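You operate a simulated robot arm through the tools that you are given. There is no shell and no other tool. Be economical: measure what you need, move in short steps, check, and stop when the job is done.

Carry out the task below with a simulated robot arm. There is one attempt and no reset: what you move stays moved.

## Task
Brush the brown potato clean and store it in the potato drawer.
Fine: put the black brush back, shut the potato drawer and slide the grey plate to its white mark for air. Set down upright: black brush. What is to be rubbed or washed off counts as gone when no trace of it is left.

It is judged by the outcome, as a careful person would: the job done as asked, and still so three seconds after it is handed in. It fails if anything else is knocked over, pushed out of place, dropped, spilled or broken.

## Robot
A 6-joint arm with a two-finger parallel gripper, fixed in place. Base frame: the origin is at the foot of the arm, x ahead of it, y to its left, z up. Units: mm, degrees, N and s.
With the tool pointing down near the work surface it reaches from about 460 to 880 mm from the base axis. Its first joint turns from -115.0 to 115.0 degrees. Payload 4.2 kg.
Tool frame: the origin (TCP) lies between the finger pads and is the grasp point; the fingertips stand 23 mm ahead of it; z points along the fingers, y is the line along which they close. Largest opening 94 mm; finger width 38, thickness 10; the body of the gripper, 54 by 96 mm, starts 39 mm behind the TCP.
Orientation is told as [roll, pitch, yaw] about the base's x, y, z axes, in that order, counted from this pose: with the fingers straight down and closing along the base's y, the tool's x points along the base's -x, its y along +y and its z along -z.

## Interface
- The arm moves only by the tool servo_tool. Its argument "motion" is a list of rows, each an object (a shift or turn left out is 0, a gripper value left out holds the last) with "dr": the turn, a rotation vector about the base's x, y, z in units of 8 degrees (1.0 is 8 degrees), a list of three; "offset": the shift along the base's x, y, z in units of 25 mm (1.0 is 25 mm), a list of three; "jaw": the opening, from 0 (shut) to 1 (fully open). In form: [{"dr": [wx, wy, wz], "offset": [dx, dy, dz], "jaw": jaw}, ...]. A call has 1 to 10 rows; each row shifts and turns the commanded pose from where the row before left it. A call with a number of a shift or a turn outside -1 to 1 is refused whole. Rows are played at 5 a second. More than 50 mm and 8.6 degrees between two rows, or a gripper value outside its range, and nothing of the call is played. A pose out of reach is approached as far as the arm can. The call stops where the force on the tool passes 50 N (or 10 N more than at its start, if that is more) or the arm is blocked; 0.2 s more then pass. The fingers move at their own pace (about 108 mm/s each) and stop on an object; they squeeze with about 23 N. The grip force told is the motor's: it shows also when the fingers shut on nothing. Time passes only in rows, and 0.2 s behind the last, so rows that do not move let the fingers close. The reply holds the time, the measured pose of the TCP, the force on the tool along the base axes, the opening and the grip force, in the units named above and with some noise, with the torque about the TCP (base axes, N m) and any sound that the robot's microphone picked up.
- Cameras (640 x 400 px; columns grow to the right, rows downward): "scene" is fixed at [220.5, -647.7, 1591.7]; the picture's right is [0.85, -0.52, 0.00], its down [-0.37, -0.60, -0.71] and it looks along [0.37, 0.60, -0.71] (base axes); focal length 337 px, centre (320, 200). "wrist" rides on the gripper at [86, 16, -75] in the tool frame; the picture's right is [-0.18, 0.98, 0.00], its down [-0.58, -0.11, -0.81] and it looks along [-0.79, -0.15, 0.59] (tool axes); focal length 243 px, centre (320, 200). There is no depth. A picture from a camera that has moved, and an enlarged one, comes with that camera's place and axes in the base frame and with its lens.
- grab_frame(camera): a new picture of that camera. It takes no simulated time.
- slide_trunk(by): slides the trunk up (or, below 0, down) by that many mm; the arm rides with it, the base frame stays. It gives what a move gives, with no picture.
- enlarge(camera, box): a new picture of the part [left, top, right, bottom] of that camera's present view, enlarged. It takes no simulated time.
- sign_off(): hands the job in; it is judged then, once.

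Go step by step. Nothing tells you positions but the pictures and the camera data: compare them with the known pose of the tool, close in by small moves and look again before you grip or let go. The budget is 120 turns and 68 pictures, counting those below and the enlarged ones. Unless the task says otherwise, let go and move clear before handing in, and close with one line.

The tools are called as a command line: name --argument value ..., lists and objects as JSON in quotes. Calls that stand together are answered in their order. servo_tool: Moves the arm, as the interface text tells. Its arguments: {"type":"object","properties":{"motion":{"type":"array","items":{"type":"object","properties":{"dr":{"type":"array","items":{"type":"number"}},"offset":{"type":"array","items":{"type":"number"}},"jaw":{"type":"number"}}}}},"required":["motion"]} The other tools are called the same way: slide_trunk (by) slides the trunk up or down; grab_frame (camera) takes a picture; enlarge (camera, box) takes an enlarged picture of a part of a camera's view; sign_off () hands the job in.

At the start:

```text
time_s: 0.0
position: [553.2, -240.2, 1187.7]
tool_rot: [0.0, 0.0, 0.0]
contact_force: [-0.3, 0.8, -0.5]
torque: [0.01, 0.02, 0.03]
opening: 93.5
grip_force: 0.1
trunk travel left (down, up): [-775.0, 215.0]
```

scene: 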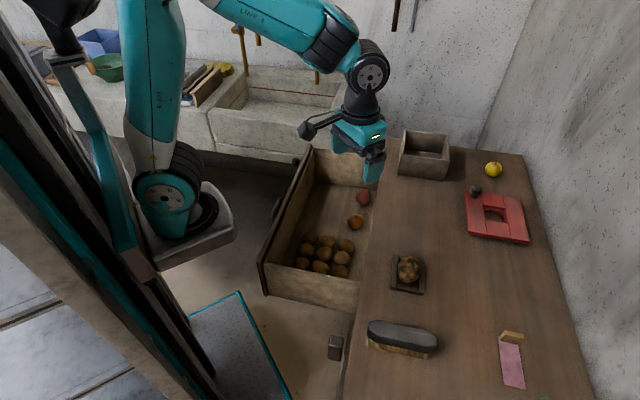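
wrist: 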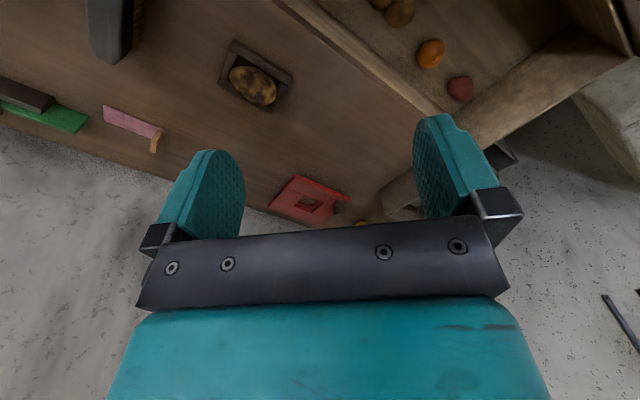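

I see an open drawer with potatoes, a potato in a dark tray, a black brush on the bench. I'll look closer for the details, including the grey plate and white mark.

enlarge --camera "scene" --box '[340, 220, 540, 400]'

enlarge --camera "scene" --box '[250, 130, 400, 310]'

enlarge --camera "scene" --box '[380, 110, 560, 260]'

```text
2.22 times, centred on (440, 310) of scene
camera zoom: at [220.5, -647.7, 1591.7], right [0.85, -0.52, 0.0], down [-0.37, -0.6, -0.71], along [0.37, 0.6, -0.71], focal length 748 px, centre (53, -44)
```

zoom: 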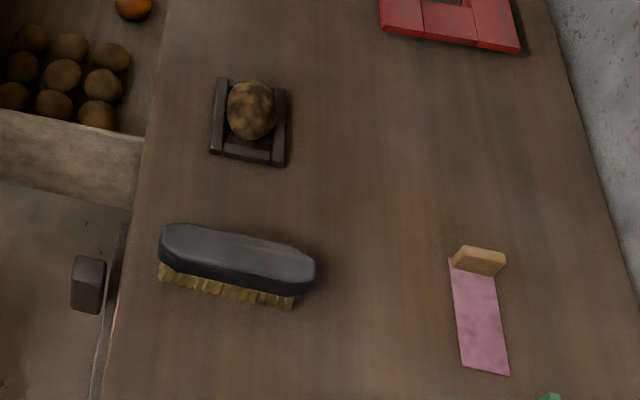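

```text
2.22 times, centred on (325, 220) of scene
camera zoom: at [220.5, -647.7, 1591.7], right [0.85, -0.52, 0.0], down [-0.37, -0.6, -0.71], along [0.37, 0.6, -0.71], focal length 748 px, centre (309, 156)
```

zoom: 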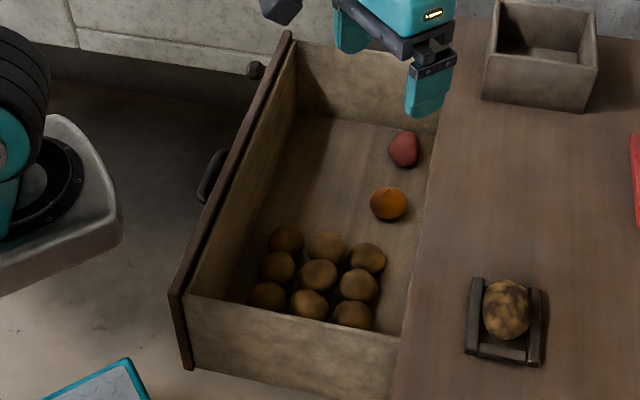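

```text
2.67 times, centred on (470, 185) of scene
camera zoom: at [220.5, -647.7, 1591.7], right [0.85, -0.52, 0.0], down [-0.37, -0.6, -0.71], along [0.37, 0.6, -0.71], focal length 898 px, centre (-80, 240)
```

zoom: 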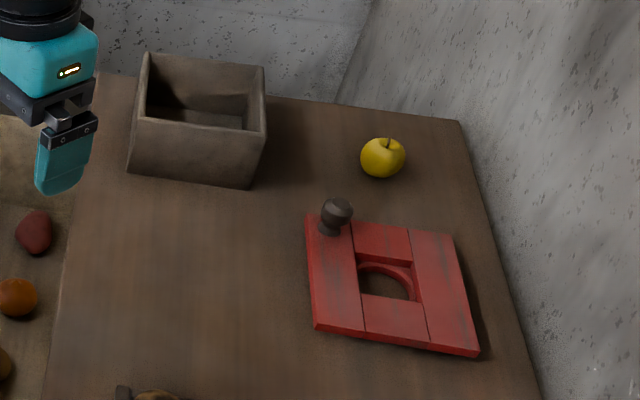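

The bench runs at about 45° to the base; the potato is near (650,-364) and the brush near (516,-488), its axis about -45°. I'll yaw the gripper by -45° and lower it for a closer look.

servo_tool --motion '[{"dr": [0, 0, -0.95], "offset": [0.15, -0.1, -1]}, {"dr": [0, 0, -0.95], "offset": [0.15, -0.1, -1]}, {"dr": [0, 0, -0.95], "offset": [0.15, -0.1, -1]}, {"dr": [0, 0, -0.95], "offset": [0.15, -0.1, -1]}, {"dr": [0, 0, -0.95], "offset": [0.15, -0.1, -1]}, {"dr": [0, 0, -0.875], "offset": [0.15, -0.1, -1]}, {"offset": [0, 0, -1]}, {"offset": [0, 0, -0.5]}]'

grab_frame --camera "wrist"

```text
time_s: 1.8
position: [575.9, -254.6, 1001.4]
tool_rot: [0.1, 0.0, -45.1]
contact_force: [-0.3, 1.0, -0.1]
torque: [-0.01, 0.0, 0.03]
opening: 94.0
grip_force: 0.0
trunk travel left (down, up): [-775.0, 215.0]
```

```text
62 pictures are left
camera wrist: at [525.7, -183.8, 1075.7], right [0.83, 0.56, 0.0], down [0.33, -0.49, 0.81], along [0.45, -0.67, -0.59], focal length 243 px, centre (320, 200)
```

wrist: 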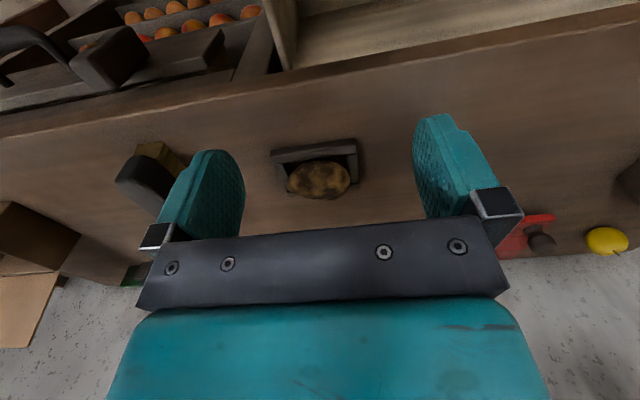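

Potato in its cradle is visible, with a second tray of fruit under the bench. Next I look at the brush up close.

servo_tool --motion '[{"offset": [-0.8, -0.9, -0.1]}, {"offset": [-0.8, -0.9, -0.1]}, {"offset": [-0.8, -0.9, -0.1]}, {"offset": [-0.8, -0.9, -0.1]}, {"offset": [-0.8, -0.9, -0.1]}, {"offset": [-0.8, -0.9, -0.1]}]'

grab_frame --camera "wrist"

```text
time_s: 3.2
position: [456.7, -392.9, 985.7]
tool_rot: [0.0, 0.0, -45.0]
contact_force: [0.4, 0.4, 0.3]
torque: [-0.01, 0.01, -0.01]
opening: 94.0
grip_force: 0.1
trunk travel left (down, up): [-775.0, 215.0]
```

```text
61 pictures are left
camera wrist: at [406.7, -320.7, 1060.7], right [0.83, 0.56, 0.0], down [0.33, -0.49, 0.81], along [0.46, -0.67, -0.59], focal length 243 px, centre (320, 200)
```

wrist: 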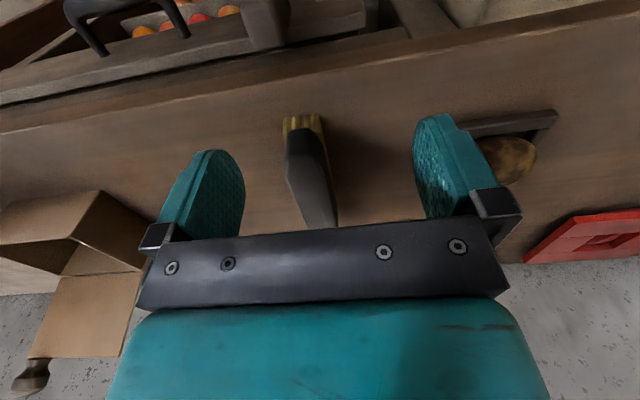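

The brush lies between the fingers' line, axis about -48°. I zoom to judge its height and exact place.

enlarge --camera "scene" --box '[340, 300, 460, 375]'

enlarge --camera "wrist" --box '[230, 90, 410, 230]'

```text
5.33 times, centred on (400, 338) of scene
camera zoom: at [220.5, -647.7, 1591.7], right [0.85, -0.52, 0.0], down [-0.37, -0.6, -0.71], along [0.37, 0.6, -0.71], focal length 1796 px, centre (-107, -533)
```

zoom: 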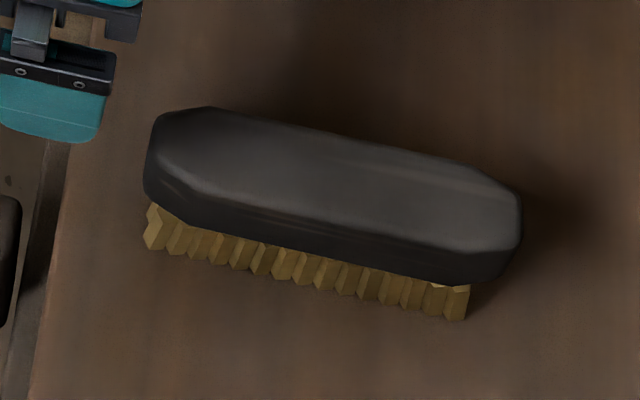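

```text
2.86 times, centred on (320, 160) of wrist
camera zoom: at [406.7, -320.7, 1060.7], right [0.83, 0.56, 0.0], down [0.33, -0.49, 0.81], along [0.46, -0.67, -0.59], focal length 693 px, centre (320, 314)
```

zoom: 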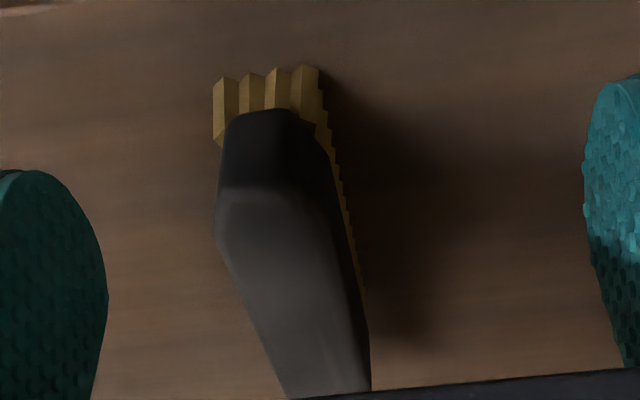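

Brush centre is about (516,-489), body roughly z 888–918. Moving over and down with open jaws.

servo_tool --motion '[{"offset": [0.6, -0.96, 0]}, {"offset": [0.6, -0.96, 0]}, {"offset": [0.6, -0.96, 0]}, {"offset": [0.58, -0.96, 0]}, {"offset": [0, 0, -0.8]}, {"offset": [0, 0, -0.8]}, {"offset": [0, 0, -0.8]}, {"offset": [0, 0, -0.8]}]'

grab_frame --camera "scene"

grab_frame --camera "wrist"

```text
time_s: 5.0
position: [515.2, -483.7, 902.1]
tool_rot: [0.0, 0.0, -45.2]
contact_force: [0.0, 0.9, 0.5]
torque: [-0.03, -0.04, -0.01]
opening: 94.0
grip_force: 0.1
trunk travel left (down, up): [-775.0, 215.0]
```

```text
58 pictures are left
```

scene: 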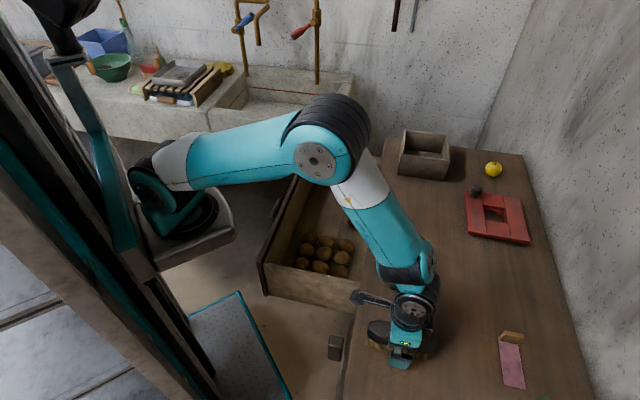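

```text
57 pictures are left
camera wrist: at [465.6, -413.2, 977.5], right [0.83, 0.56, 0.0], down [0.33, -0.49, 0.81], along [0.46, -0.67, -0.59], focal length 243 px, centre (320, 200)
```

wrist: 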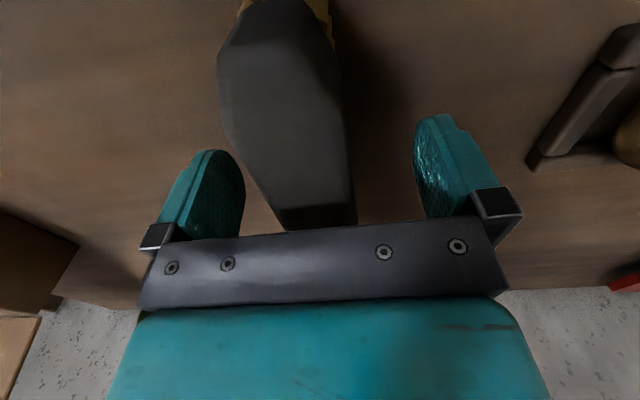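

The brush sits slightly left of the jaw's centre; I shift a few mm and close.

servo_tool --motion '[{"offset": [-0.16, -0.2, 0.1]}, {}, {"jaw": 0}, {"jaw": 0}, {"jaw": 0}, {"jaw": 0}]'

grab_frame --camera "wrist"

```text
time_s: 6.4
position: [513.0, -490.6, 906.6]
tool_rot: [0.0, 0.0, -44.9]
contact_force: [-0.2, -0.3, 1.2]
torque: [-0.06, 0.03, 0.02]
opening: 35.9
grip_force: 23.0
trunk travel left (down, up): [-775.0, 215.0]
```

```text
56 pictures are left
camera wrist: at [462.1, -419.2, 981.7], right [0.83, 0.56, 0.0], down [0.33, -0.49, 0.81], along [0.46, -0.67, -0.59], focal length 243 px, centre (320, 200)
```

wrist: 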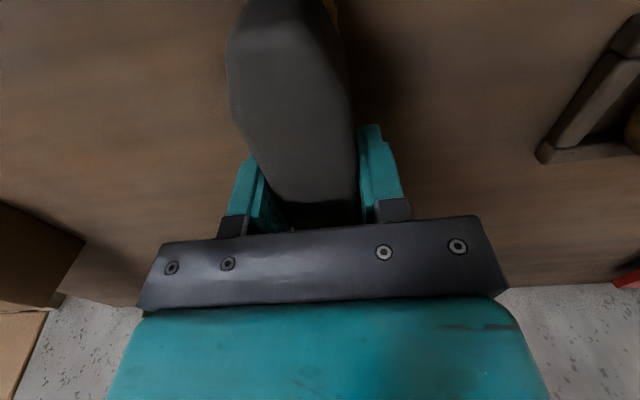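

Gripped at 36 mm. Lift straight up and examine the potato and cradle.

servo_tool --motion '[{"offset": [0, 0, 0.8]}, {"offset": [0, 0, 0.8]}, {"offset": [0, 0, 0.8]}, {"offset": [0, 0, 0.8]}]'

enlarge --camera "scene" --box '[370, 240, 450, 300]'

enlarge --camera "wrist" --box '[200, 0, 640, 275]'

```text
time_s: 7.4
position: [512.6, -491.1, 987.5]
tool_rot: [0.0, 0.0, -45.0]
contact_force: [0.5, -0.6, -2.3]
torque: [-0.01, 0.02, -0.02]
opening: 35.8
grip_force: 23.8
trunk travel left (down, up): [-775.0, 215.0]
```

```text
6.67 times, centred on (410, 270) of scene
camera zoom: at [220.5, -647.7, 1591.7], right [0.85, -0.52, 0.0], down [-0.37, -0.6, -0.71], along [0.37, 0.6, -0.71], focal length 2245 px, centre (-280, -267)
```

zoom: 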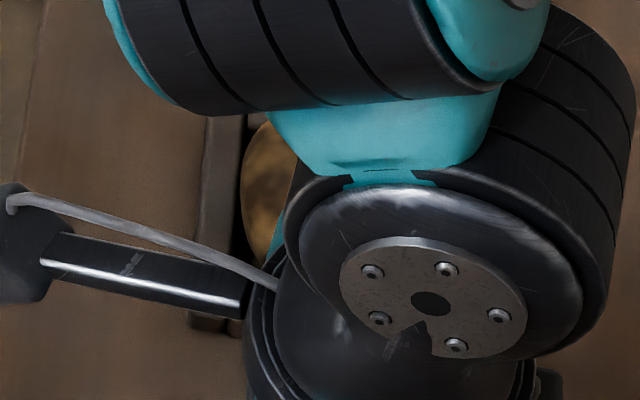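

```text
1.45 times, centred on (420, 138) of wrist
camera zoom: at [462.6, -419.4, 1063.6], right [0.83, 0.56, 0.0], down [0.33, -0.49, 0.81], along [0.45, -0.67, -0.59], focal length 353 px, centre (174, 291)
```

zoom: 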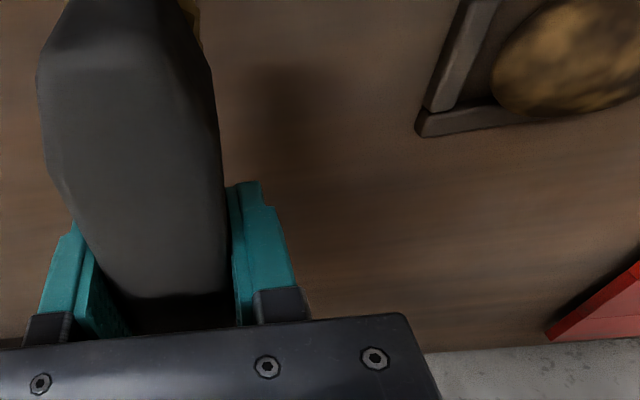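

I'll move the brush over the potato (about 647,-366) at safe height and lower it gently until contact.

servo_tool --motion '[{"offset": [0.9, 0.83, 0.2]}, {"offset": [0.9, 0.83, 0]}, {"offset": [0.9, 0.83, 0]}, {"offset": [0.9, 0.83, 0]}, {"offset": [0.9, 0.83, 0]}, {"offset": [0.88, 0.83, 0]}, {}]'

grab_frame --camera "wrist"

enlarge --camera "scene" --box '[340, 210, 480, 310]'

```text
time_s: 9.0
position: [648.8, -366.8, 992.1]
tool_rot: [-0.1, 0.0, -45.1]
contact_force: [-0.4, -0.2, -1.8]
torque: [-0.02, -0.01, 0.0]
opening: 35.7
grip_force: 22.7
trunk travel left (down, up): [-775.0, 215.0]
```

```text
53 pictures are left
camera wrist: at [598.4, -294.8, 1067.3], right [0.83, 0.56, 0.0], down [0.33, -0.49, 0.81], along [0.45, -0.67, -0.59], focal length 243 px, centre (320, 200)
```

wrist: 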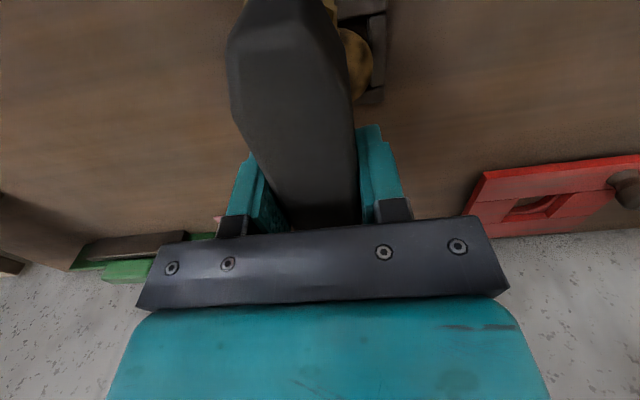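

```text
4.00 times, centred on (410, 260) of scene
camera zoom: at [220.5, -647.7, 1591.7], right [0.85, -0.52, 0.0], down [-0.37, -0.6, -0.71], along [0.37, 0.6, -0.71], focal length 1347 px, centre (-40, -40)
```

zoom: 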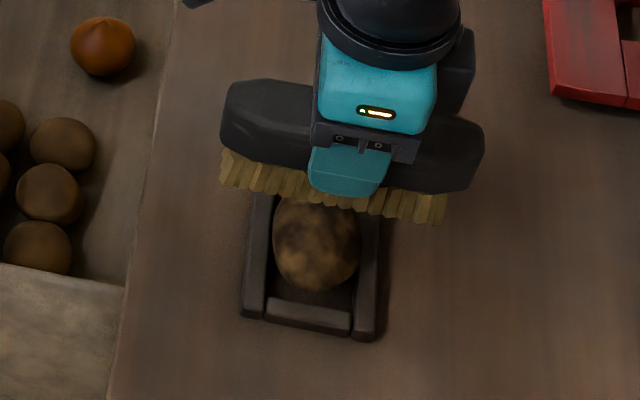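

The cradle has an end stop toward the camera side, so strokes toward it are safe. Lowering.

servo_tool --motion '[{"offset": [0, 0, -0.6]}, {"offset": [0, 0, -0.4]}, {"offset": [0, 0, -0.15]}, {}]'

enlarge --camera "scene" --box '[370, 230, 450, 290]'

```text
time_s: 10.0
position: [647.1, -366.2, 964.8]
tool_rot: [0.0, -0.1, -45.0]
contact_force: [0.6, 0.0, -1.7]
torque: [0.04, 0.0, 0.03]
opening: 35.6
grip_force: 22.6
trunk travel left (down, up): [-775.0, 215.0]
```

```text
6.67 times, centred on (410, 260) of scene
camera zoom: at [220.5, -647.7, 1591.7], right [0.85, -0.52, 0.0], down [-0.37, -0.6, -0.71], along [0.37, 0.6, -0.71], focal length 2245 px, centre (-280, -200)
```

zoom: 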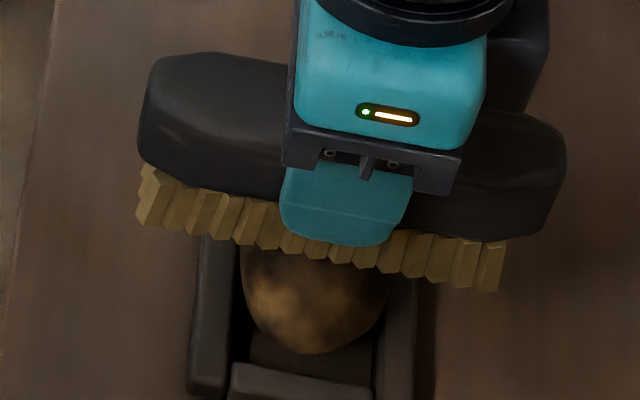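

Still no contact. Continue in small steps.

servo_tool --motion '[{"offset": [0, 0, -0.16]}, {"offset": [0, 0, -0.12]}, {}]'

```text
time_s: 10.8
position: [645.2, -367.2, 956.4]
tool_rot: [0.0, -0.1, -45.0]
contact_force: [-0.6, 0.1, -2.0]
torque: [0.0, 0.03, -0.03]
opening: 35.7
grip_force: 23.3
trunk travel left (down, up): [-775.0, 215.0]
```

servo_tool --motion '[{"offset": [0, 0, -0.12]}, {"offset": [0, 0, -0.12]}, {}]'

enlarge --camera "scene" --box '[370, 230, 450, 290]'

```text
time_s: 11.6
position: [644.7, -365.8, 952.3]
tool_rot: [0.0, -0.2, -45.0]
contact_force: [-0.8, -1.5, 14.8]
torque: [-0.09, -0.05, 0.0]
opening: 35.8
grip_force: 23.2
trunk travel left (down, up): [-775.0, 215.0]
```

```text
6.67 times, centred on (410, 260) of scene
camera zoom: at [220.5, -647.7, 1591.7], right [0.85, -0.52, 0.0], down [-0.37, -0.6, -0.71], along [0.37, 0.6, -0.71], focal length 2245 px, centre (-280, -200)
```

zoom: 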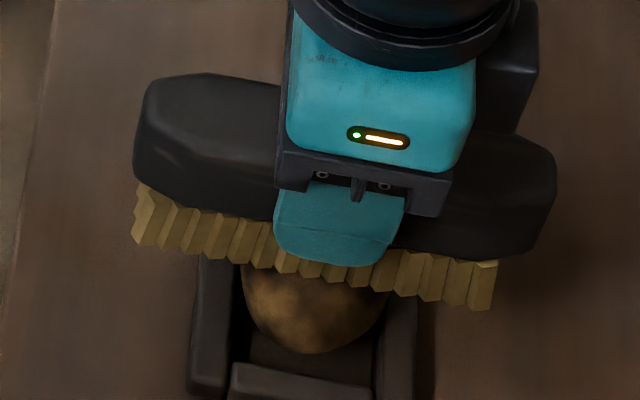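

Contact is made at about 15 N. I ease up a little and stroke across the potato (between the side walls), watching force.

servo_tool --motion '[{"offset": [0, 0, 0.03]}, {"offset": [0.3, -0.3, 0]}, {"offset": [0.3, -0.3, 0]}, {"offset": [-0.3, 0.3, 0]}, {"offset": [-0.3, 0.3, 0]}, {"offset": [-0.3, 0.3, 0]}, {"offset": [-0.3, 0.3, 0]}, {"offset": [0.3, -0.3, 0]}, {"offset": [0.3, -0.3, 0]}, {}]'

enlarge --camera "scene" --box '[370, 230, 450, 290]'

```text
time_s: 13.8
position: [646.0, -365.3, 951.0]
tool_rot: [-0.1, 0.0, -45.0]
contact_force: [-4.9, 6.0, 19.9]
torque: [0.29, 0.13, 0.01]
opening: 35.8
grip_force: 22.3
trunk travel left (down, up): [-775.0, 215.0]
```

```text
6.67 times, centred on (410, 260) of scene
camera zoom: at [220.5, -647.7, 1591.7], right [0.85, -0.52, 0.0], down [-0.37, -0.6, -0.71], along [0.37, 0.6, -0.71], focal length 2245 px, centre (-280, -200)
```

zoom: 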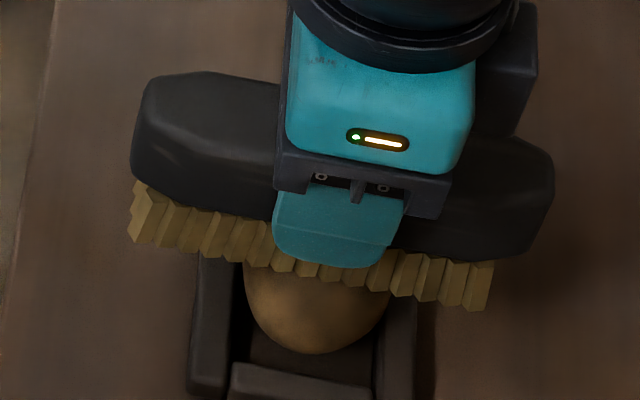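

The soil is fading visibly; continuing the same strokes.

servo_tool --motion '[{"offset": [0.3, -0.3, 0]}, {"offset": [0.3, -0.3, 0]}, {"offset": [-0.3, 0.3, 0]}, {"offset": [-0.3, 0.3, 0]}, {"offset": [-0.3, 0.3, 0]}, {"offset": [-0.3, 0.3, 0]}, {"offset": [0.3, -0.3, 0]}, {"offset": [0.3, -0.3, 0]}, {"offset": [0.3, -0.3, 0]}, {"offset": [0.3, -0.3, 0]}]'

servo_tool --motion '[{"offset": [-0.3, 0.3, 0]}, {"offset": [-0.3, 0.3, 0]}, {"offset": [-0.3, 0.3, 0]}, {"offset": [-0.3, 0.3, 0]}, {"offset": [0.3, -0.3, 0]}, {"offset": [0.3, -0.3, 0]}, {"offset": [0.3, -0.3, 0]}, {"offset": [0.3, -0.3, 0]}, {"offset": [-0.3, 0.3, 0]}, {"offset": [-0.3, 0.3, 0]}]'

servo_tool --motion '[{"offset": [0, 0, 0.5]}, {"offset": [0.5, 0.5, 1]}, {"offset": [0.9, 0.9, 0.4]}, {"offset": [0.9, 0.9, 0]}]'

enlarge --camera "scene" --box '[370, 230, 450, 290]'

```text
time_s: 16.0
position: [663.2, -381.3, 951.0]
tool_rot: [0.0, 0.1, -45.0]
contact_force: [-0.8, -0.3, -0.9]
torque: [0.02, 0.02, 0.02]
opening: 35.7
grip_force: 23.8
trunk travel left (down, up): [-775.0, 215.0]
```

```text
time_s: 18.2
position: [647.0, -366.5, 951.2]
tool_rot: [0.0, 0.0, -45.0]
contact_force: [0.2, -0.3, -2.1]
torque: [-0.01, 0.01, -0.04]
opening: 36.0
grip_force: 22.9
trunk travel left (down, up): [-775.0, 215.0]
```

```text
time_s: 19.2
position: [700.9, -308.1, 999.6]
tool_rot: [0.0, 0.0, -45.1]
contact_force: [-0.6, -0.8, -0.8]
torque: [0.04, 0.01, -0.02]
opening: 35.6
grip_force: 23.1
trunk travel left (down, up): [-775.0, 215.0]
```

```text
6.67 times, centred on (410, 260) of scene
camera zoom: at [220.5, -647.7, 1591.7], right [0.85, -0.52, 0.0], down [-0.37, -0.6, -0.71], along [0.37, 0.6, -0.71], focal length 2245 px, centre (-280, -200)
```

zoom: 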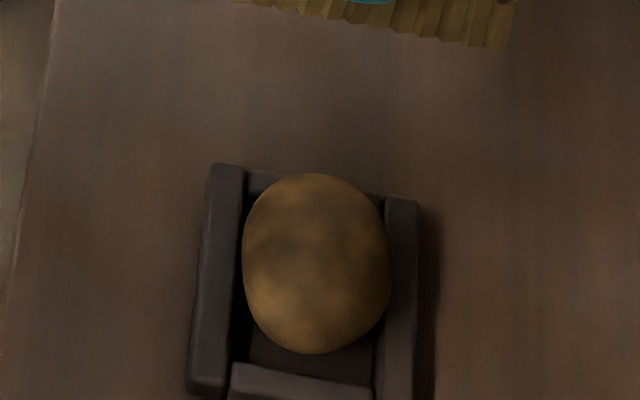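

Partly cleaned, but contact was lost late. I return, re-establish contact a bit lower and stroke more.

servo_tool --motion '[{"offset": [-0.9, -0.9, 0]}, {"offset": [-0.9, -0.9, -0.4]}, {"offset": [-0.4, -0.5, -1]}, {"offset": [0, 0, -0.5]}, {"offset": [0, 0, -0.1]}, {"offset": [0, 0, -0.06]}, {}]'

```text
time_s: 20.8
position: [648.5, -365.9, 948.8]
tool_rot: [0.1, -0.2, -45.0]
contact_force: [-1.5, 0.6, 22.8]
torque: [-0.07, -0.05, -0.02]
opening: 35.4
grip_force: 23.4
trunk travel left (down, up): [-775.0, 215.0]
```

servo_tool --motion '[{"offset": [0.3, -0.3, 0]}, {"offset": [0.3, -0.3, 0]}, {"offset": [-0.3, 0.3, 0]}, {"offset": [-0.3, 0.3, 0]}, {"offset": [-0.3, 0.3, 0]}, {"offset": [-0.3, 0.3, 0]}, {"offset": [0.3, -0.3, 0]}, {"offset": [0.3, -0.3, 0]}]'

enlarge --camera "scene" --box '[370, 230, 450, 290]'

```text
time_s: 22.6
position: [648.6, -366.6, 948.7]
tool_rot: [-0.1, 0.1, -44.9]
contact_force: [-1.6, 1.6, 4.2]
torque: [0.08, 0.08, -0.01]
opening: 36.0
grip_force: 22.9
trunk travel left (down, up): [-775.0, 215.0]
```

```text
6.67 times, centred on (410, 260) of scene
camera zoom: at [220.5, -647.7, 1591.7], right [0.85, -0.52, 0.0], down [-0.37, -0.6, -0.71], along [0.37, 0.6, -0.71], focal length 2245 px, centre (-280, -200)
```

zoom: 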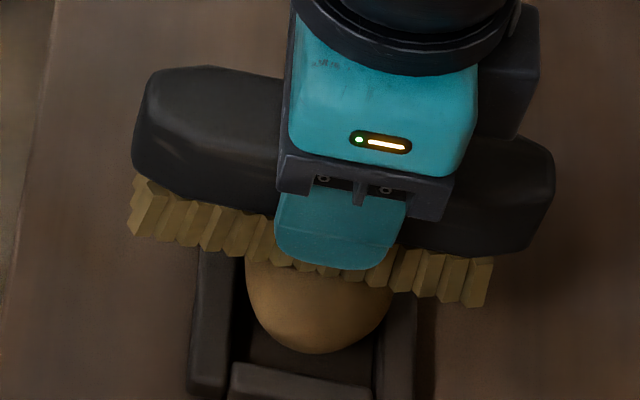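

The force relaxes as the brush creeps up slightly in the grip; still enough bristle clearance. Lower 1.5 mm and continue.

servo_tool --motion '[{"offset": [0, 0, -0.05]}, {"offset": [0.3, -0.3, 0]}, {"offset": [0.3, -0.3, 0]}, {"offset": [-0.3, 0.3, 0]}, {"offset": [-0.3, 0.3, 0]}, {"offset": [-0.3, 0.3, 0]}, {"offset": [-0.3, 0.3, 0]}, {"offset": [0.3, -0.3, 0]}, {"offset": [0.3, -0.3, 0]}, {"offset": [0, 0, -0.03]}]'

servo_tool --motion '[{"offset": [0.3, -0.3, 0]}, {"offset": [0.3, -0.3, 0]}, {"offset": [-0.3, 0.3, 0]}, {"offset": [-0.3, 0.3, 0]}, {"offset": [-0.3, 0.3, 0]}, {"offset": [-0.3, 0.3, 0]}, {"offset": [0.3, -0.3, 0]}, {"offset": [0.3, -0.3, 0]}]'

servo_tool --motion '[{"offset": [0, 0, 0.5]}, {"offset": [0.5, 0.5, 1]}, {"offset": [0.9, 0.9, 0.4]}, {"offset": [0.9, 0.9, 0]}]'

enlarge --camera "scene" --box '[370, 210, 450, 290]'

```text
time_s: 24.8
position: [646.4, -365.9, 947.6]
tool_rot: [-0.1, -0.1, -45.0]
contact_force: [-6.6, 5.9, 17.7]
torque: [0.25, 0.19, 0.03]
opening: 35.8
grip_force: 23.2
trunk travel left (down, up): [-775.0, 215.0]
```

```text
time_s: 26.6
position: [648.0, -365.9, 946.3]
tool_rot: [-0.1, 0.1, -45.0]
contact_force: [-4.8, 6.6, 16.6]
torque: [0.23, 0.13, 0.0]
opening: 35.8
grip_force: 23.1
trunk travel left (down, up): [-775.0, 215.0]
```

```text
time_s: 27.6
position: [705.8, -308.3, 993.8]
tool_rot: [0.0, 0.0, -45.0]
contact_force: [-0.8, -0.8, -1.5]
torque: [0.04, -0.04, -0.02]
opening: 35.7
grip_force: 22.7
trunk travel left (down, up): [-775.0, 215.0]
```

```text
5.00 times, centred on (410, 250) of scene
camera zoom: at [220.5, -647.7, 1591.7], right [0.85, -0.52, 0.0], down [-0.37, -0.6, -0.71], along [0.37, 0.6, -0.71], focal length 1684 px, centre (-130, -50)
```

zoom: 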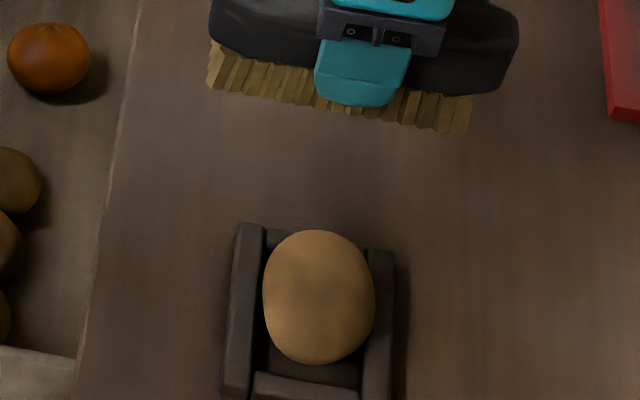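

Nearly clean, faint shading left. Another round.

servo_tool --motion '[{"offset": [-0.9, -0.9, 0]}, {"offset": [-0.9, -0.9, -0.4]}, {"offset": [-0.5, -0.5, -1]}, {"offset": [0, 0, -0.52]}, {"offset": [0.3, -0.3, 0]}, {"offset": [0.3, -0.3, 0]}, {"offset": [-0.3, 0.3, 0]}, {"offset": [-0.3, 0.3, 0]}, {"offset": [-0.3, 0.3, 0]}, {"offset": [-0.3, 0.3, 0]}]'

servo_tool --motion '[{"offset": [0.3, -0.3, 0]}, {"offset": [0.3, -0.3, 0]}, {"offset": [0, 0, -0.04]}, {"offset": [0.3, -0.3, 0]}, {"offset": [0.3, -0.3, 0]}, {"offset": [-0.3, 0.3, 0]}, {"offset": [-0.3, 0.3, 0]}, {"offset": [-0.3, 0.3, 0]}, {"offset": [-0.3, 0.3, 0]}]'

servo_tool --motion '[{"offset": [0.3, -0.3, 0]}, {"offset": [0.3, -0.3, 0]}, {"offset": [0, 0, -0.03]}, {"offset": [0.3, -0.3, 0]}, {"offset": [0.3, -0.3, 0]}, {"offset": [-0.3, 0.3, 0]}, {"offset": [-0.3, 0.3, 0]}, {"offset": [-0.3, 0.3, 0]}, {"offset": [-0.3, 0.3, 0]}]'

servo_tool --motion '[{"offset": [0.3, -0.3, 0]}, {"offset": [0.3, -0.3, 0]}, {"offset": [0, 0, 0.5]}, {"offset": [0.5, 0.5, 1]}, {"offset": [0.9, 0.9, 0.4]}, {"offset": [0.9, 0.9, 0]}]'

enlarge --camera "scene" --box '[385, 240, 435, 300]'

```text
time_s: 29.8
position: [633.5, -350.7, 945.2]
tool_rot: [-0.1, -0.1, -45.0]
contact_force: [3.9, -3.5, 15.0]
torque: [-0.45, -0.49, -0.04]
opening: 35.9
grip_force: 22.5
trunk travel left (down, up): [-775.0, 215.0]
```

```text
time_s: 31.8
position: [633.6, -350.8, 945.5]
tool_rot: [0.0, 0.2, -45.0]
contact_force: [-0.3, -0.4, 1.4]
torque: [-0.08, -0.06, 0.04]
opening: 35.5
grip_force: 22.8
trunk travel left (down, up): [-775.0, 215.0]
```

```text
time_s: 33.8
position: [634.2, -350.5, 945.7]
tool_rot: [0.0, 0.0, -45.0]
contact_force: [-0.4, -0.8, -0.8]
torque: [0.01, -0.02, 0.02]
opening: 36.1
grip_force: 23.2
trunk travel left (down, up): [-775.0, 215.0]
```

```text
time_s: 35.2
position: [706.3, -309.5, 991.8]
tool_rot: [0.1, 0.0, -45.1]
contact_force: [-0.3, 0.0, -1.8]
torque: [0.03, -0.02, -0.01]
opening: 36.0
grip_force: 23.7
trunk travel left (down, up): [-775.0, 215.0]
```

```text
6.67 times, centred on (410, 270) of scene
camera zoom: at [220.5, -647.7, 1591.7], right [0.85, -0.52, 0.0], down [-0.37, -0.6, -0.71], along [0.37, 0.6, -0.71], focal length 2245 px, centre (-280, -267)
```

zoom: 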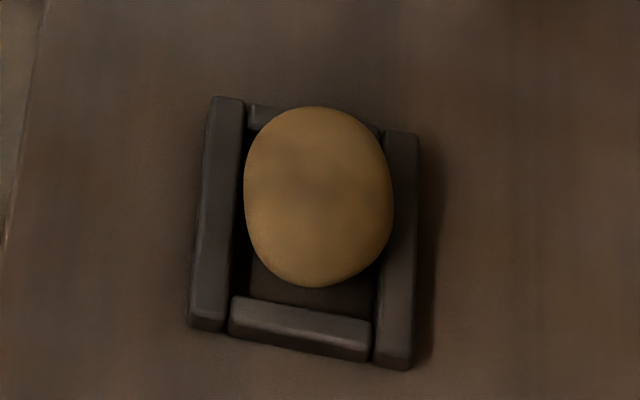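

A faint smudge remains on top. Another round with firmer contact.

servo_tool --motion '[{"offset": [-0.9, -0.9, 0]}, {"offset": [-0.9, -0.9, -0.4]}, {"offset": [-0.5, -0.5, -1]}, {"offset": [0, 0, -0.5]}, {"offset": [0, 0, -0.08]}, {}]'

```text
time_s: 36.6
position: [648.5, -365.9, 943.5]
tool_rot: [0.1, -0.3, -44.9]
contact_force: [-1.9, 2.3, 22.1]
torque: [0.03, -0.02, 0.0]
opening: 36.1
grip_force: 23.0
trunk travel left (down, up): [-775.0, 215.0]
```

servo_tool --motion '[{"offset": [0.3, -0.3, 0]}, {"offset": [0.3, -0.3, 0]}, {"offset": [-0.3, 0.3, 0]}, {"offset": [-0.3, 0.3, 0]}, {"offset": [-0.3, 0.3, 0]}, {"offset": [-0.3, 0.3, 0]}, {"offset": [0.3, -0.3, 0]}, {"offset": [0.3, -0.3, 0]}, {"offset": [0, 0, -0.05]}]'

servo_tool --motion '[{"offset": [0.3, -0.3, 0]}, {"offset": [0.3, -0.3, 0]}, {"offset": [-0.3, 0.3, 0]}, {"offset": [-0.3, 0.3, 0]}, {"offset": [-0.3, 0.3, 0]}, {"offset": [-0.3, 0.3, 0]}, {"offset": [0.3, -0.3, 0]}, {"offset": [0.3, -0.3, 0]}, {"offset": [0, 0, -0.05]}]'

servo_tool --motion '[{"offset": [0.3, -0.3, 0]}, {"offset": [0.3, -0.3, 0]}, {"offset": [-0.3, 0.3, 0]}, {"offset": [-0.3, 0.3, 0]}, {"offset": [-0.3, 0.3, 0]}, {"offset": [-0.3, 0.3, 0]}, {"offset": [0.3, -0.3, 0]}, {"offset": [0.3, -0.3, 0]}]'

servo_tool --motion '[{"offset": [0, 0, 0.5]}, {"offset": [0.5, 0.5, 1]}, {"offset": [0.9, 0.9, 0.4]}, {"offset": [0.9, 0.9, 0]}]'

enlarge --camera "scene" --box '[370, 230, 450, 290]'

```text
time_s: 38.6
position: [649.0, -365.0, 941.5]
tool_rot: [0.0, -0.1, -45.0]
contact_force: [-1.8, 0.9, 10.6]
torque: [-0.04, -0.09, -0.02]
opening: 35.6
grip_force: 23.2
trunk travel left (down, up): [-775.0, 215.0]
```

```text
time_s: 40.6
position: [648.9, -365.3, 941.2]
tool_rot: [-0.1, -0.1, -45.1]
contact_force: [-4.1, 5.3, 21.5]
torque: [0.1, 0.06, -0.01]
opening: 36.1
grip_force: 23.4
trunk travel left (down, up): [-775.0, 215.0]
```

```text
time_s: 42.4
position: [647.3, -365.4, 939.2]
tool_rot: [0.0, 0.1, -45.0]
contact_force: [-3.8, 5.5, 11.9]
torque: [0.16, 0.03, 0.01]
opening: 35.7
grip_force: 23.2
trunk travel left (down, up): [-775.0, 215.0]
```

```text
time_s: 43.4
position: [704.9, -307.3, 989.3]
tool_rot: [0.0, 0.0, -45.1]
contact_force: [0.1, 0.4, -1.9]
torque: [0.02, -0.01, -0.02]
opening: 35.7
grip_force: 22.9
trunk travel left (down, up): [-775.0, 215.0]
```

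```text
6.67 times, centred on (410, 260) of scene
camera zoom: at [220.5, -647.7, 1591.7], right [0.85, -0.52, 0.0], down [-0.37, -0.6, -0.71], along [0.37, 0.6, -0.71], focal length 2245 px, centre (-280, -200)
```

zoom: 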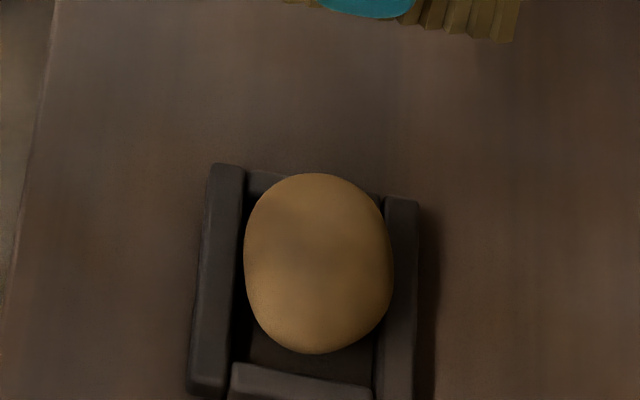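

Only a very faint tone remains, if any; one more gentle round at the same height.

servo_tool --motion '[{"offset": [-0.9, -0.9, 0]}, {"offset": [-0.9, -0.9, -0.4]}, {"offset": [-0.5, -0.5, -1]}, {"offset": [0, 0, -0.5]}, {"offset": [0, 0, -0.02]}, {"offset": [0.3, -0.3, 0]}, {"offset": [0.3, -0.3, 0]}, {"offset": [-0.3, 0.3, 0]}, {"offset": [-0.3, 0.3, 0]}, {}]'

servo_tool --motion '[{"offset": [0, 0, -0.03]}, {"offset": [-0.3, 0.3, 0]}, {"offset": [-0.3, 0.3, 0]}, {"offset": [0.3, -0.3, 0]}, {"offset": [0.3, -0.3, 0]}, {"offset": [0.3, -0.3, 0]}, {"offset": [0.3, -0.3, 0]}, {"offset": [-0.3, 0.3, 0]}, {"offset": [-0.3, 0.3, 0]}, {}]'

servo_tool --motion '[{"offset": [0, 0, -0.02]}, {"offset": [-0.3, 0.3, 0]}, {"offset": [-0.3, 0.3, 0]}, {"offset": [0.3, -0.3, 0]}, {"offset": [0.3, -0.3, 0]}, {"offset": [0.3, -0.3, 0]}, {"offset": [0.3, -0.3, 0]}, {"offset": [-0.3, 0.3, 0]}, {"offset": [-0.3, 0.3, 0]}, {}]'

servo_tool --motion '[{"offset": [0, 0, 0.5]}, {"offset": [0.5, 0.5, 1]}, {"offset": [0.9, 0.9, 0.4]}, {"offset": [0.9, 0.9, 0]}]'

enlarge --camera "scene" --box '[370, 225, 450, 285]'

```text
time_s: 45.6
position: [649.9, -367.2, 939.8]
tool_rot: [-0.1, -0.1, -44.9]
contact_force: [1.0, -2.5, 4.6]
torque: [-0.15, -0.12, 0.01]
opening: 36.0
grip_force: 23.3
trunk travel left (down, up): [-775.0, 215.0]
```

```text
time_s: 47.8
position: [647.4, -367.0, 937.4]
tool_rot: [-0.1, 0.1, -44.9]
contact_force: [-0.2, 0.0, -0.2]
torque: [-0.02, 0.03, -0.05]
opening: 35.9
grip_force: 22.8
trunk travel left (down, up): [-775.0, 215.0]
```

```text
time_s: 50.0
position: [649.3, -367.2, 936.7]
tool_rot: [0.0, 0.1, -44.9]
contact_force: [0.2, 0.4, -1.7]
torque: [0.04, 0.01, -0.03]
opening: 35.9
grip_force: 23.0
trunk travel left (down, up): [-775.0, 215.0]
```

```text
time_s: 51.0
position: [704.6, -310.2, 984.7]
tool_rot: [0.1, -0.1, -45.1]
contact_force: [0.4, -0.6, -1.9]
torque: [0.0, -0.05, 0.01]
opening: 35.7
grip_force: 23.0
trunk travel left (down, up): [-775.0, 215.0]
```

```text
6.67 times, centred on (410, 255) of scene
camera zoom: at [220.5, -647.7, 1591.7], right [0.85, -0.52, 0.0], down [-0.37, -0.6, -0.71], along [0.37, 0.6, -0.71], focal length 2245 px, centre (-280, -167)
```

zoom: 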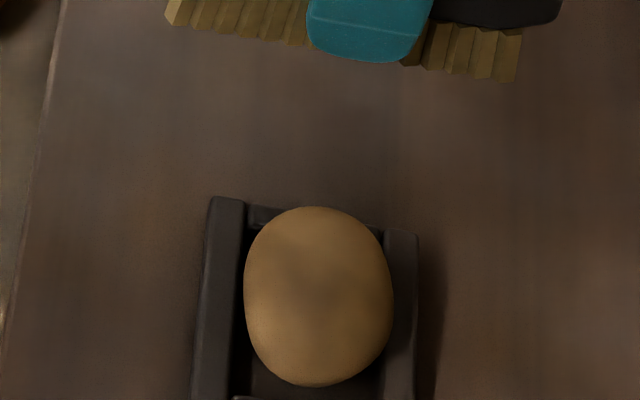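

A trace may remain and contact was lost in that last round. One more round, starting lower with tiny feeds per stroke.

servo_tool --motion '[{"offset": [-0.9, -0.9, 0]}, {"offset": [-0.9, -0.9, -0.4]}, {"offset": [-0.5, -0.5, -1]}, {"offset": [0, 0, -0.5]}, {"offset": [0, 0, -0.06]}, {}]'

```text
time_s: 52.4
position: [647.9, -367.2, 937.7]
tool_rot: [0.0, -0.1, -45.0]
contact_force: [-3.5, -0.8, 8.9]
torque: [-0.01, 0.08, 0.0]
opening: 35.9
grip_force: 23.2
trunk travel left (down, up): [-775.0, 215.0]
```

servo_tool --motion '[{"offset": [0.25, -0.25, -0.02]}, {"offset": [0.25, -0.25, 0]}, {"offset": [-0.25, 0.25, 0]}, {"offset": [-0.25, 0.25, -0.02]}, {"offset": [-0.25, 0.25, 0]}, {"offset": [-0.25, 0.25, 0]}, {"offset": [0.25, -0.25, 0]}, {"offset": [0.25, -0.25, -0.02]}]'

servo_tool --motion '[{"offset": [0.25, -0.25, -0.02]}, {"offset": [0.25, -0.25, 0]}, {"offset": [-0.25, 0.25, 0]}, {"offset": [-0.25, 0.25, -0.02]}, {"offset": [-0.25, 0.25, 0]}, {"offset": [-0.25, 0.25, 0]}, {"offset": [0.25, -0.25, 0]}, {"offset": [0.25, -0.25, -0.02]}]'

servo_tool --motion '[{"offset": [0, 0, 0.5]}, {"offset": [0.5, 0.5, 1]}, {"offset": [0.9, 0.9, 0.4]}, {"offset": [0.9, 0.9, 0]}]'

enlarge --camera "scene" --box '[370, 225, 450, 285]'

```text
time_s: 54.2
position: [646.7, -365.1, 935.8]
tool_rot: [0.0, 0.2, -45.1]
contact_force: [-5.1, 6.4, 17.3]
torque: [0.2, 0.14, 0.0]
opening: 35.8
grip_force: 23.1
trunk travel left (down, up): [-775.0, 215.0]
```

```text
time_s: 56.0
position: [649.3, -364.6, 933.7]
tool_rot: [0.0, 0.0, -45.0]
contact_force: [-3.9, 4.6, 19.3]
torque: [0.16, 0.18, -0.03]
opening: 35.7
grip_force: 22.9
trunk travel left (down, up): [-775.0, 215.0]
```

```text
time_s: 57.0
position: [708.7, -309.8, 978.6]
tool_rot: [0.0, 0.0, -45.1]
contact_force: [-1.2, -0.7, -1.8]
torque: [0.02, 0.0, 0.03]
opening: 36.0
grip_force: 22.6
trunk travel left (down, up): [-775.0, 215.0]
```

```text
6.67 times, centred on (410, 255) of scene
camera zoom: at [220.5, -647.7, 1591.7], right [0.85, -0.52, 0.0], down [-0.37, -0.6, -0.71], along [0.37, 0.6, -0.71], focal length 2245 px, centre (-280, -167)
```

zoom: 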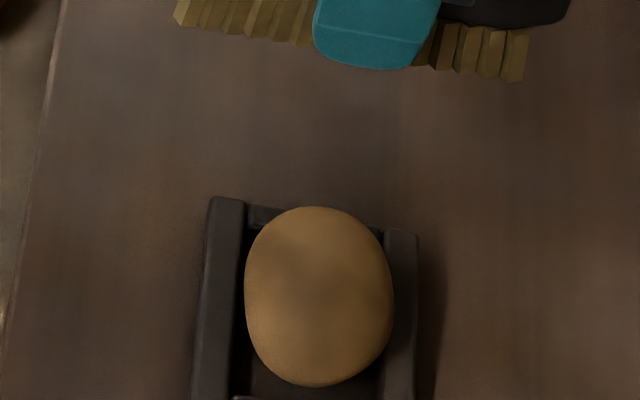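

enlarge --camera "scene" --box '[397, 254, 421, 284]'

```text
13.33 times, centred on (409, 269) of scene
camera zoom: at [220.5, -647.7, 1591.7], right [0.85, -0.52, 0.0], down [-0.37, -0.6, -0.71], along [0.37, 0.6, -0.71], focal length 4490 px, centre (-867, -720)
```

zoom: 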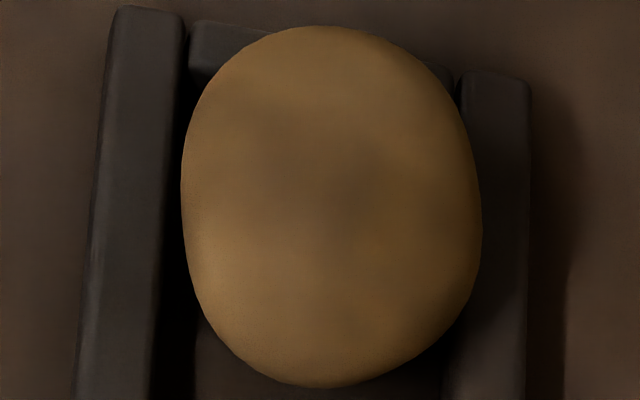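

Faint mottling still shows, so I want more strokes, but the brush has slid up in the grip. I'll set it down at its original spot and regrip higher.

servo_tool --motion '[{"offset": [-0.97, -0.9, 0]}, {"offset": [-0.97, -0.9, 0]}, {"offset": [-0.97, -0.9, 0]}, {"offset": [-0.97, -0.9, 0]}, {"offset": [-0.97, -0.9, 0]}, {"offset": [-0.97, -0.9, 0]}, {"offset": [-0.97, -0.9, 0]}, {"offset": [-0.97, -0.9, -0.5]}, {"offset": [0, 0, -1]}, {"offset": [0, 0, -1]}]'

servo_tool --motion '[{"offset": [0, 0, -0.6]}, {"offset": [0, 0, -0.2]}, {}]'

```text
time_s: 59.2
position: [512.4, -487.4, 918.1]
tool_rot: [-0.1, 0.0, -45.0]
contact_force: [-1.0, -0.2, -1.1]
torque: [-0.04, 0.01, -0.04]
opening: 35.8
grip_force: 23.1
trunk travel left (down, up): [-775.0, 215.0]
```

```text
time_s: 60.0
position: [512.7, -487.6, 898.8]
tool_rot: [0.0, 0.1, -44.9]
contact_force: [0.1, -0.1, -1.8]
torque: [0.01, 0.04, -0.02]
opening: 36.1
grip_force: 23.0
trunk travel left (down, up): [-775.0, 215.0]
```

servo_tool --motion '[{"offset": [0, 0, -0.16]}, {"offset": [0, 0, -0.12]}, {}]'

```text
time_s: 60.8
position: [511.5, -487.9, 891.5]
tool_rot: [0.1, -0.1, -44.9]
contact_force: [0.4, 0.2, -1.2]
torque: [0.03, -0.01, -0.01]
opening: 35.9
grip_force: 23.1
trunk travel left (down, up): [-775.0, 215.0]
```

servo_tool --motion '[{"offset": [0, 0, -0.1]}, {"offset": [0, 0, -0.06]}, {}]'

```text
time_s: 61.6
position: [512.6, -489.0, 887.6]
tool_rot: [0.0, -0.1, -45.0]
contact_force: [0.6, 2.5, 13.0]
torque: [0.5, 0.46, -0.03]
opening: 35.7
grip_force: 22.7
trunk travel left (down, up): [-775.0, 215.0]
```

The brush is down at 888. Open slightly, rise 22 mm, regrip, lift, and go back over the potato.

servo_tool --motion '[{"jaw": 0.6}, {}, {"offset": [0, 0, 0.5]}, {"offset": [0, 0, 0.38]}, {"jaw": 0}, {}, {}]'

grab_frame --camera "wrist"

```text
time_s: 63.2
position: [512.5, -489.0, 909.5]
tool_rot: [-0.1, 0.0, -45.1]
contact_force: [-1.6, 0.9, 0.1]
torque: [-0.09, -0.05, -0.02]
opening: 35.7
grip_force: 22.9
trunk travel left (down, up): [-775.0, 215.0]
```

```text
40 pictures are left
camera wrist: at [461.7, -416.7, 984.5], right [0.83, 0.56, 0.0], down [0.33, -0.49, 0.81], along [0.46, -0.67, -0.59], focal length 243 px, centre (320, 200)
```

wrist: 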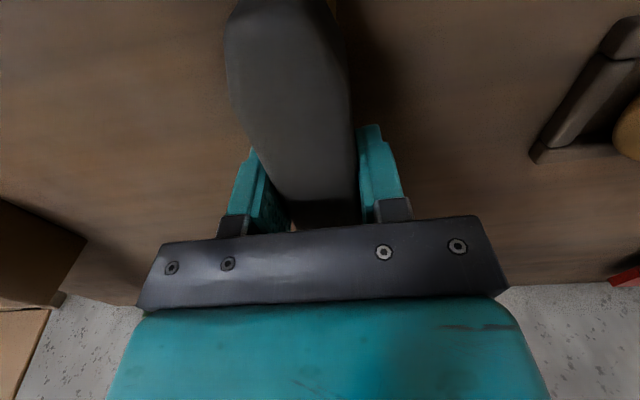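

servo_tool --motion '[{"offset": [0, 0, 1]}, {"offset": [0, 0, 1]}, {"offset": [0, 0, 1]}, {"offset": [0.9, 0.82, 0]}, {"offset": [0.9, 0.82, 0]}, {"offset": [0.9, 0.82, 0]}, {"offset": [0.9, 0.82, 0]}, {"offset": [0.9, 0.82, 0]}, {"offset": [0.9, 0.82, 0]}, {}]'

servo_tool --motion '[{"offset": [0, 0, -0.6]}, {"offset": [0, 0, -0.4]}, {"offset": [0, 0, -0.1]}, {}]'

```text
time_s: 65.4
position: [646.4, -365.8, 983.4]
tool_rot: [0.1, -0.1, -45.2]
contact_force: [-0.9, -0.1, -1.6]
torque: [0.01, 0.05, 0.0]
opening: 36.1
grip_force: 23.3
trunk travel left (down, up): [-775.0, 215.0]
```

```text
time_s: 66.4
position: [646.1, -364.1, 955.2]
tool_rot: [-0.1, 0.0, -45.0]
contact_force: [0.4, 1.1, -1.8]
torque: [0.02, 0.01, -0.03]
opening: 35.8
grip_force: 22.9
trunk travel left (down, up): [-775.0, 215.0]
```

servo_tool --motion '[{"offset": [0, 0, -0.06]}, {"offset": [0, 0, -0.04]}, {}]'

```text
time_s: 67.2
position: [646.3, -364.2, 955.7]
tool_rot: [0.0, 0.0, -45.1]
contact_force: [-0.3, -2.2, 11.9]
torque: [-0.15, -0.06, -0.01]
opening: 35.6
grip_force: 22.6
trunk travel left (down, up): [-775.0, 215.0]
```

servo_tool --motion '[{"offset": [0.25, -0.25, -0.02]}, {"offset": [0.25, -0.25, 0]}, {"offset": [-0.25, 0.25, 0]}, {"offset": [-0.25, 0.25, -0.02]}, {"offset": [-0.25, 0.25, 0]}, {"offset": [-0.25, 0.25, 0]}, {"offset": [0.25, -0.25, 0]}, {"offset": [0.25, -0.25, -0.02]}]'

servo_tool --motion '[{"offset": [0.25, -0.25, -0.02]}, {"offset": [0.25, -0.25, 0]}, {"offset": [-0.25, 0.25, 0]}, {"offset": [-0.25, 0.25, -0.02]}, {"offset": [-0.25, 0.25, 0]}, {"offset": [-0.25, 0.25, 0]}, {"offset": [0.25, -0.25, 0]}, {"offset": [0.25, -0.25, -0.02]}]'

servo_tool --motion '[{"offset": [0.25, -0.25, -0.02]}, {"offset": [0.25, -0.25, 0]}, {"offset": [-0.25, 0.25, 0]}, {"offset": [-0.25, 0.25, -0.02]}, {"offset": [-0.25, 0.25, 0]}, {"offset": [-0.25, 0.25, 0]}, {"offset": [0.25, -0.25, 0]}, {"offset": [0.25, -0.25, -0.02]}]'

servo_tool --motion '[{"offset": [0.25, -0.25, -0.02]}, {"offset": [0.25, -0.25, 0]}, {"offset": [-0.25, 0.25, 0]}, {"offset": [-0.25, 0.25, -0.02]}, {"offset": [-0.25, 0.25, 0]}, {"offset": [-0.25, 0.25, 0]}, {"offset": [0.25, -0.25, 0]}, {"offset": [0.25, -0.25, -0.02]}]'

servo_tool --motion '[{"offset": [0, 0, 0.5]}, {"offset": [0.5, 0.5, 1]}, {"offset": [0.9, 0.9, 0.4]}, {"offset": [0.9, 0.9, 0]}]'

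enlarge --camera "scene" --box '[397, 254, 421, 284]'

```text
time_s: 69.0
position: [645.9, -365.2, 950.8]
tool_rot: [-0.1, 0.1, -45.0]
contact_force: [-1.8, 1.9, 5.2]
torque: [0.12, 0.08, 0.0]
opening: 35.9
grip_force: 22.8
trunk travel left (down, up): [-775.0, 215.0]
```

```text
time_s: 70.8
position: [647.0, -365.3, 951.0]
tool_rot: [-0.1, 0.0, -45.0]
contact_force: [-1.3, -1.1, -1.5]
torque: [0.0, -0.05, -0.01]
opening: 35.9
grip_force: 23.2
trunk travel left (down, up): [-775.0, 215.0]
```

```text
time_s: 72.6
position: [648.6, -365.4, 950.7]
tool_rot: [0.0, 0.2, -45.0]
contact_force: [-2.9, 2.9, 5.0]
torque: [0.11, 0.11, 0.04]
opening: 35.6
grip_force: 23.2
trunk travel left (down, up): [-775.0, 215.0]
```

```text
time_s: 74.4
position: [647.3, -364.7, 948.0]
tool_rot: [0.0, 0.1, -45.0]
contact_force: [-6.0, 5.7, 17.1]
torque: [0.34, 0.3, -0.03]
opening: 35.8
grip_force: 23.0
trunk travel left (down, up): [-775.0, 215.0]
```

```text
time_s: 75.4
position: [704.0, -309.0, 993.5]
tool_rot: [-0.1, 0.0, -45.1]
contact_force: [-0.8, 0.0, -2.5]
torque: [0.03, -0.01, 0.0]
opening: 35.8
grip_force: 22.9
trunk travel left (down, up): [-775.0, 215.0]
```

```text
13.33 times, centred on (409, 269) of scene
camera zoom: at [220.5, -647.7, 1591.7], right [0.85, -0.52, 0.0], down [-0.37, -0.6, -0.71], along [0.37, 0.6, -0.71], focal length 4490 px, centre (-867, -720)
```

zoom: 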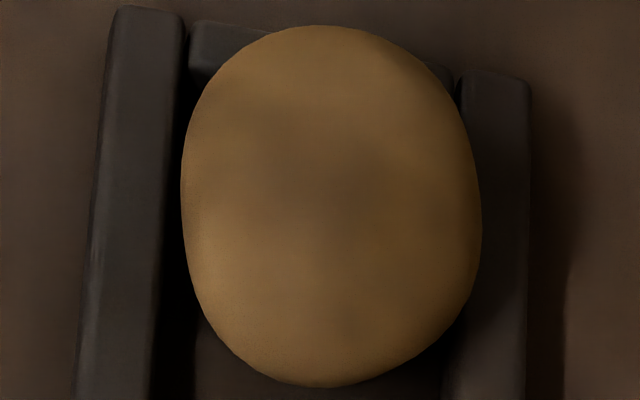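

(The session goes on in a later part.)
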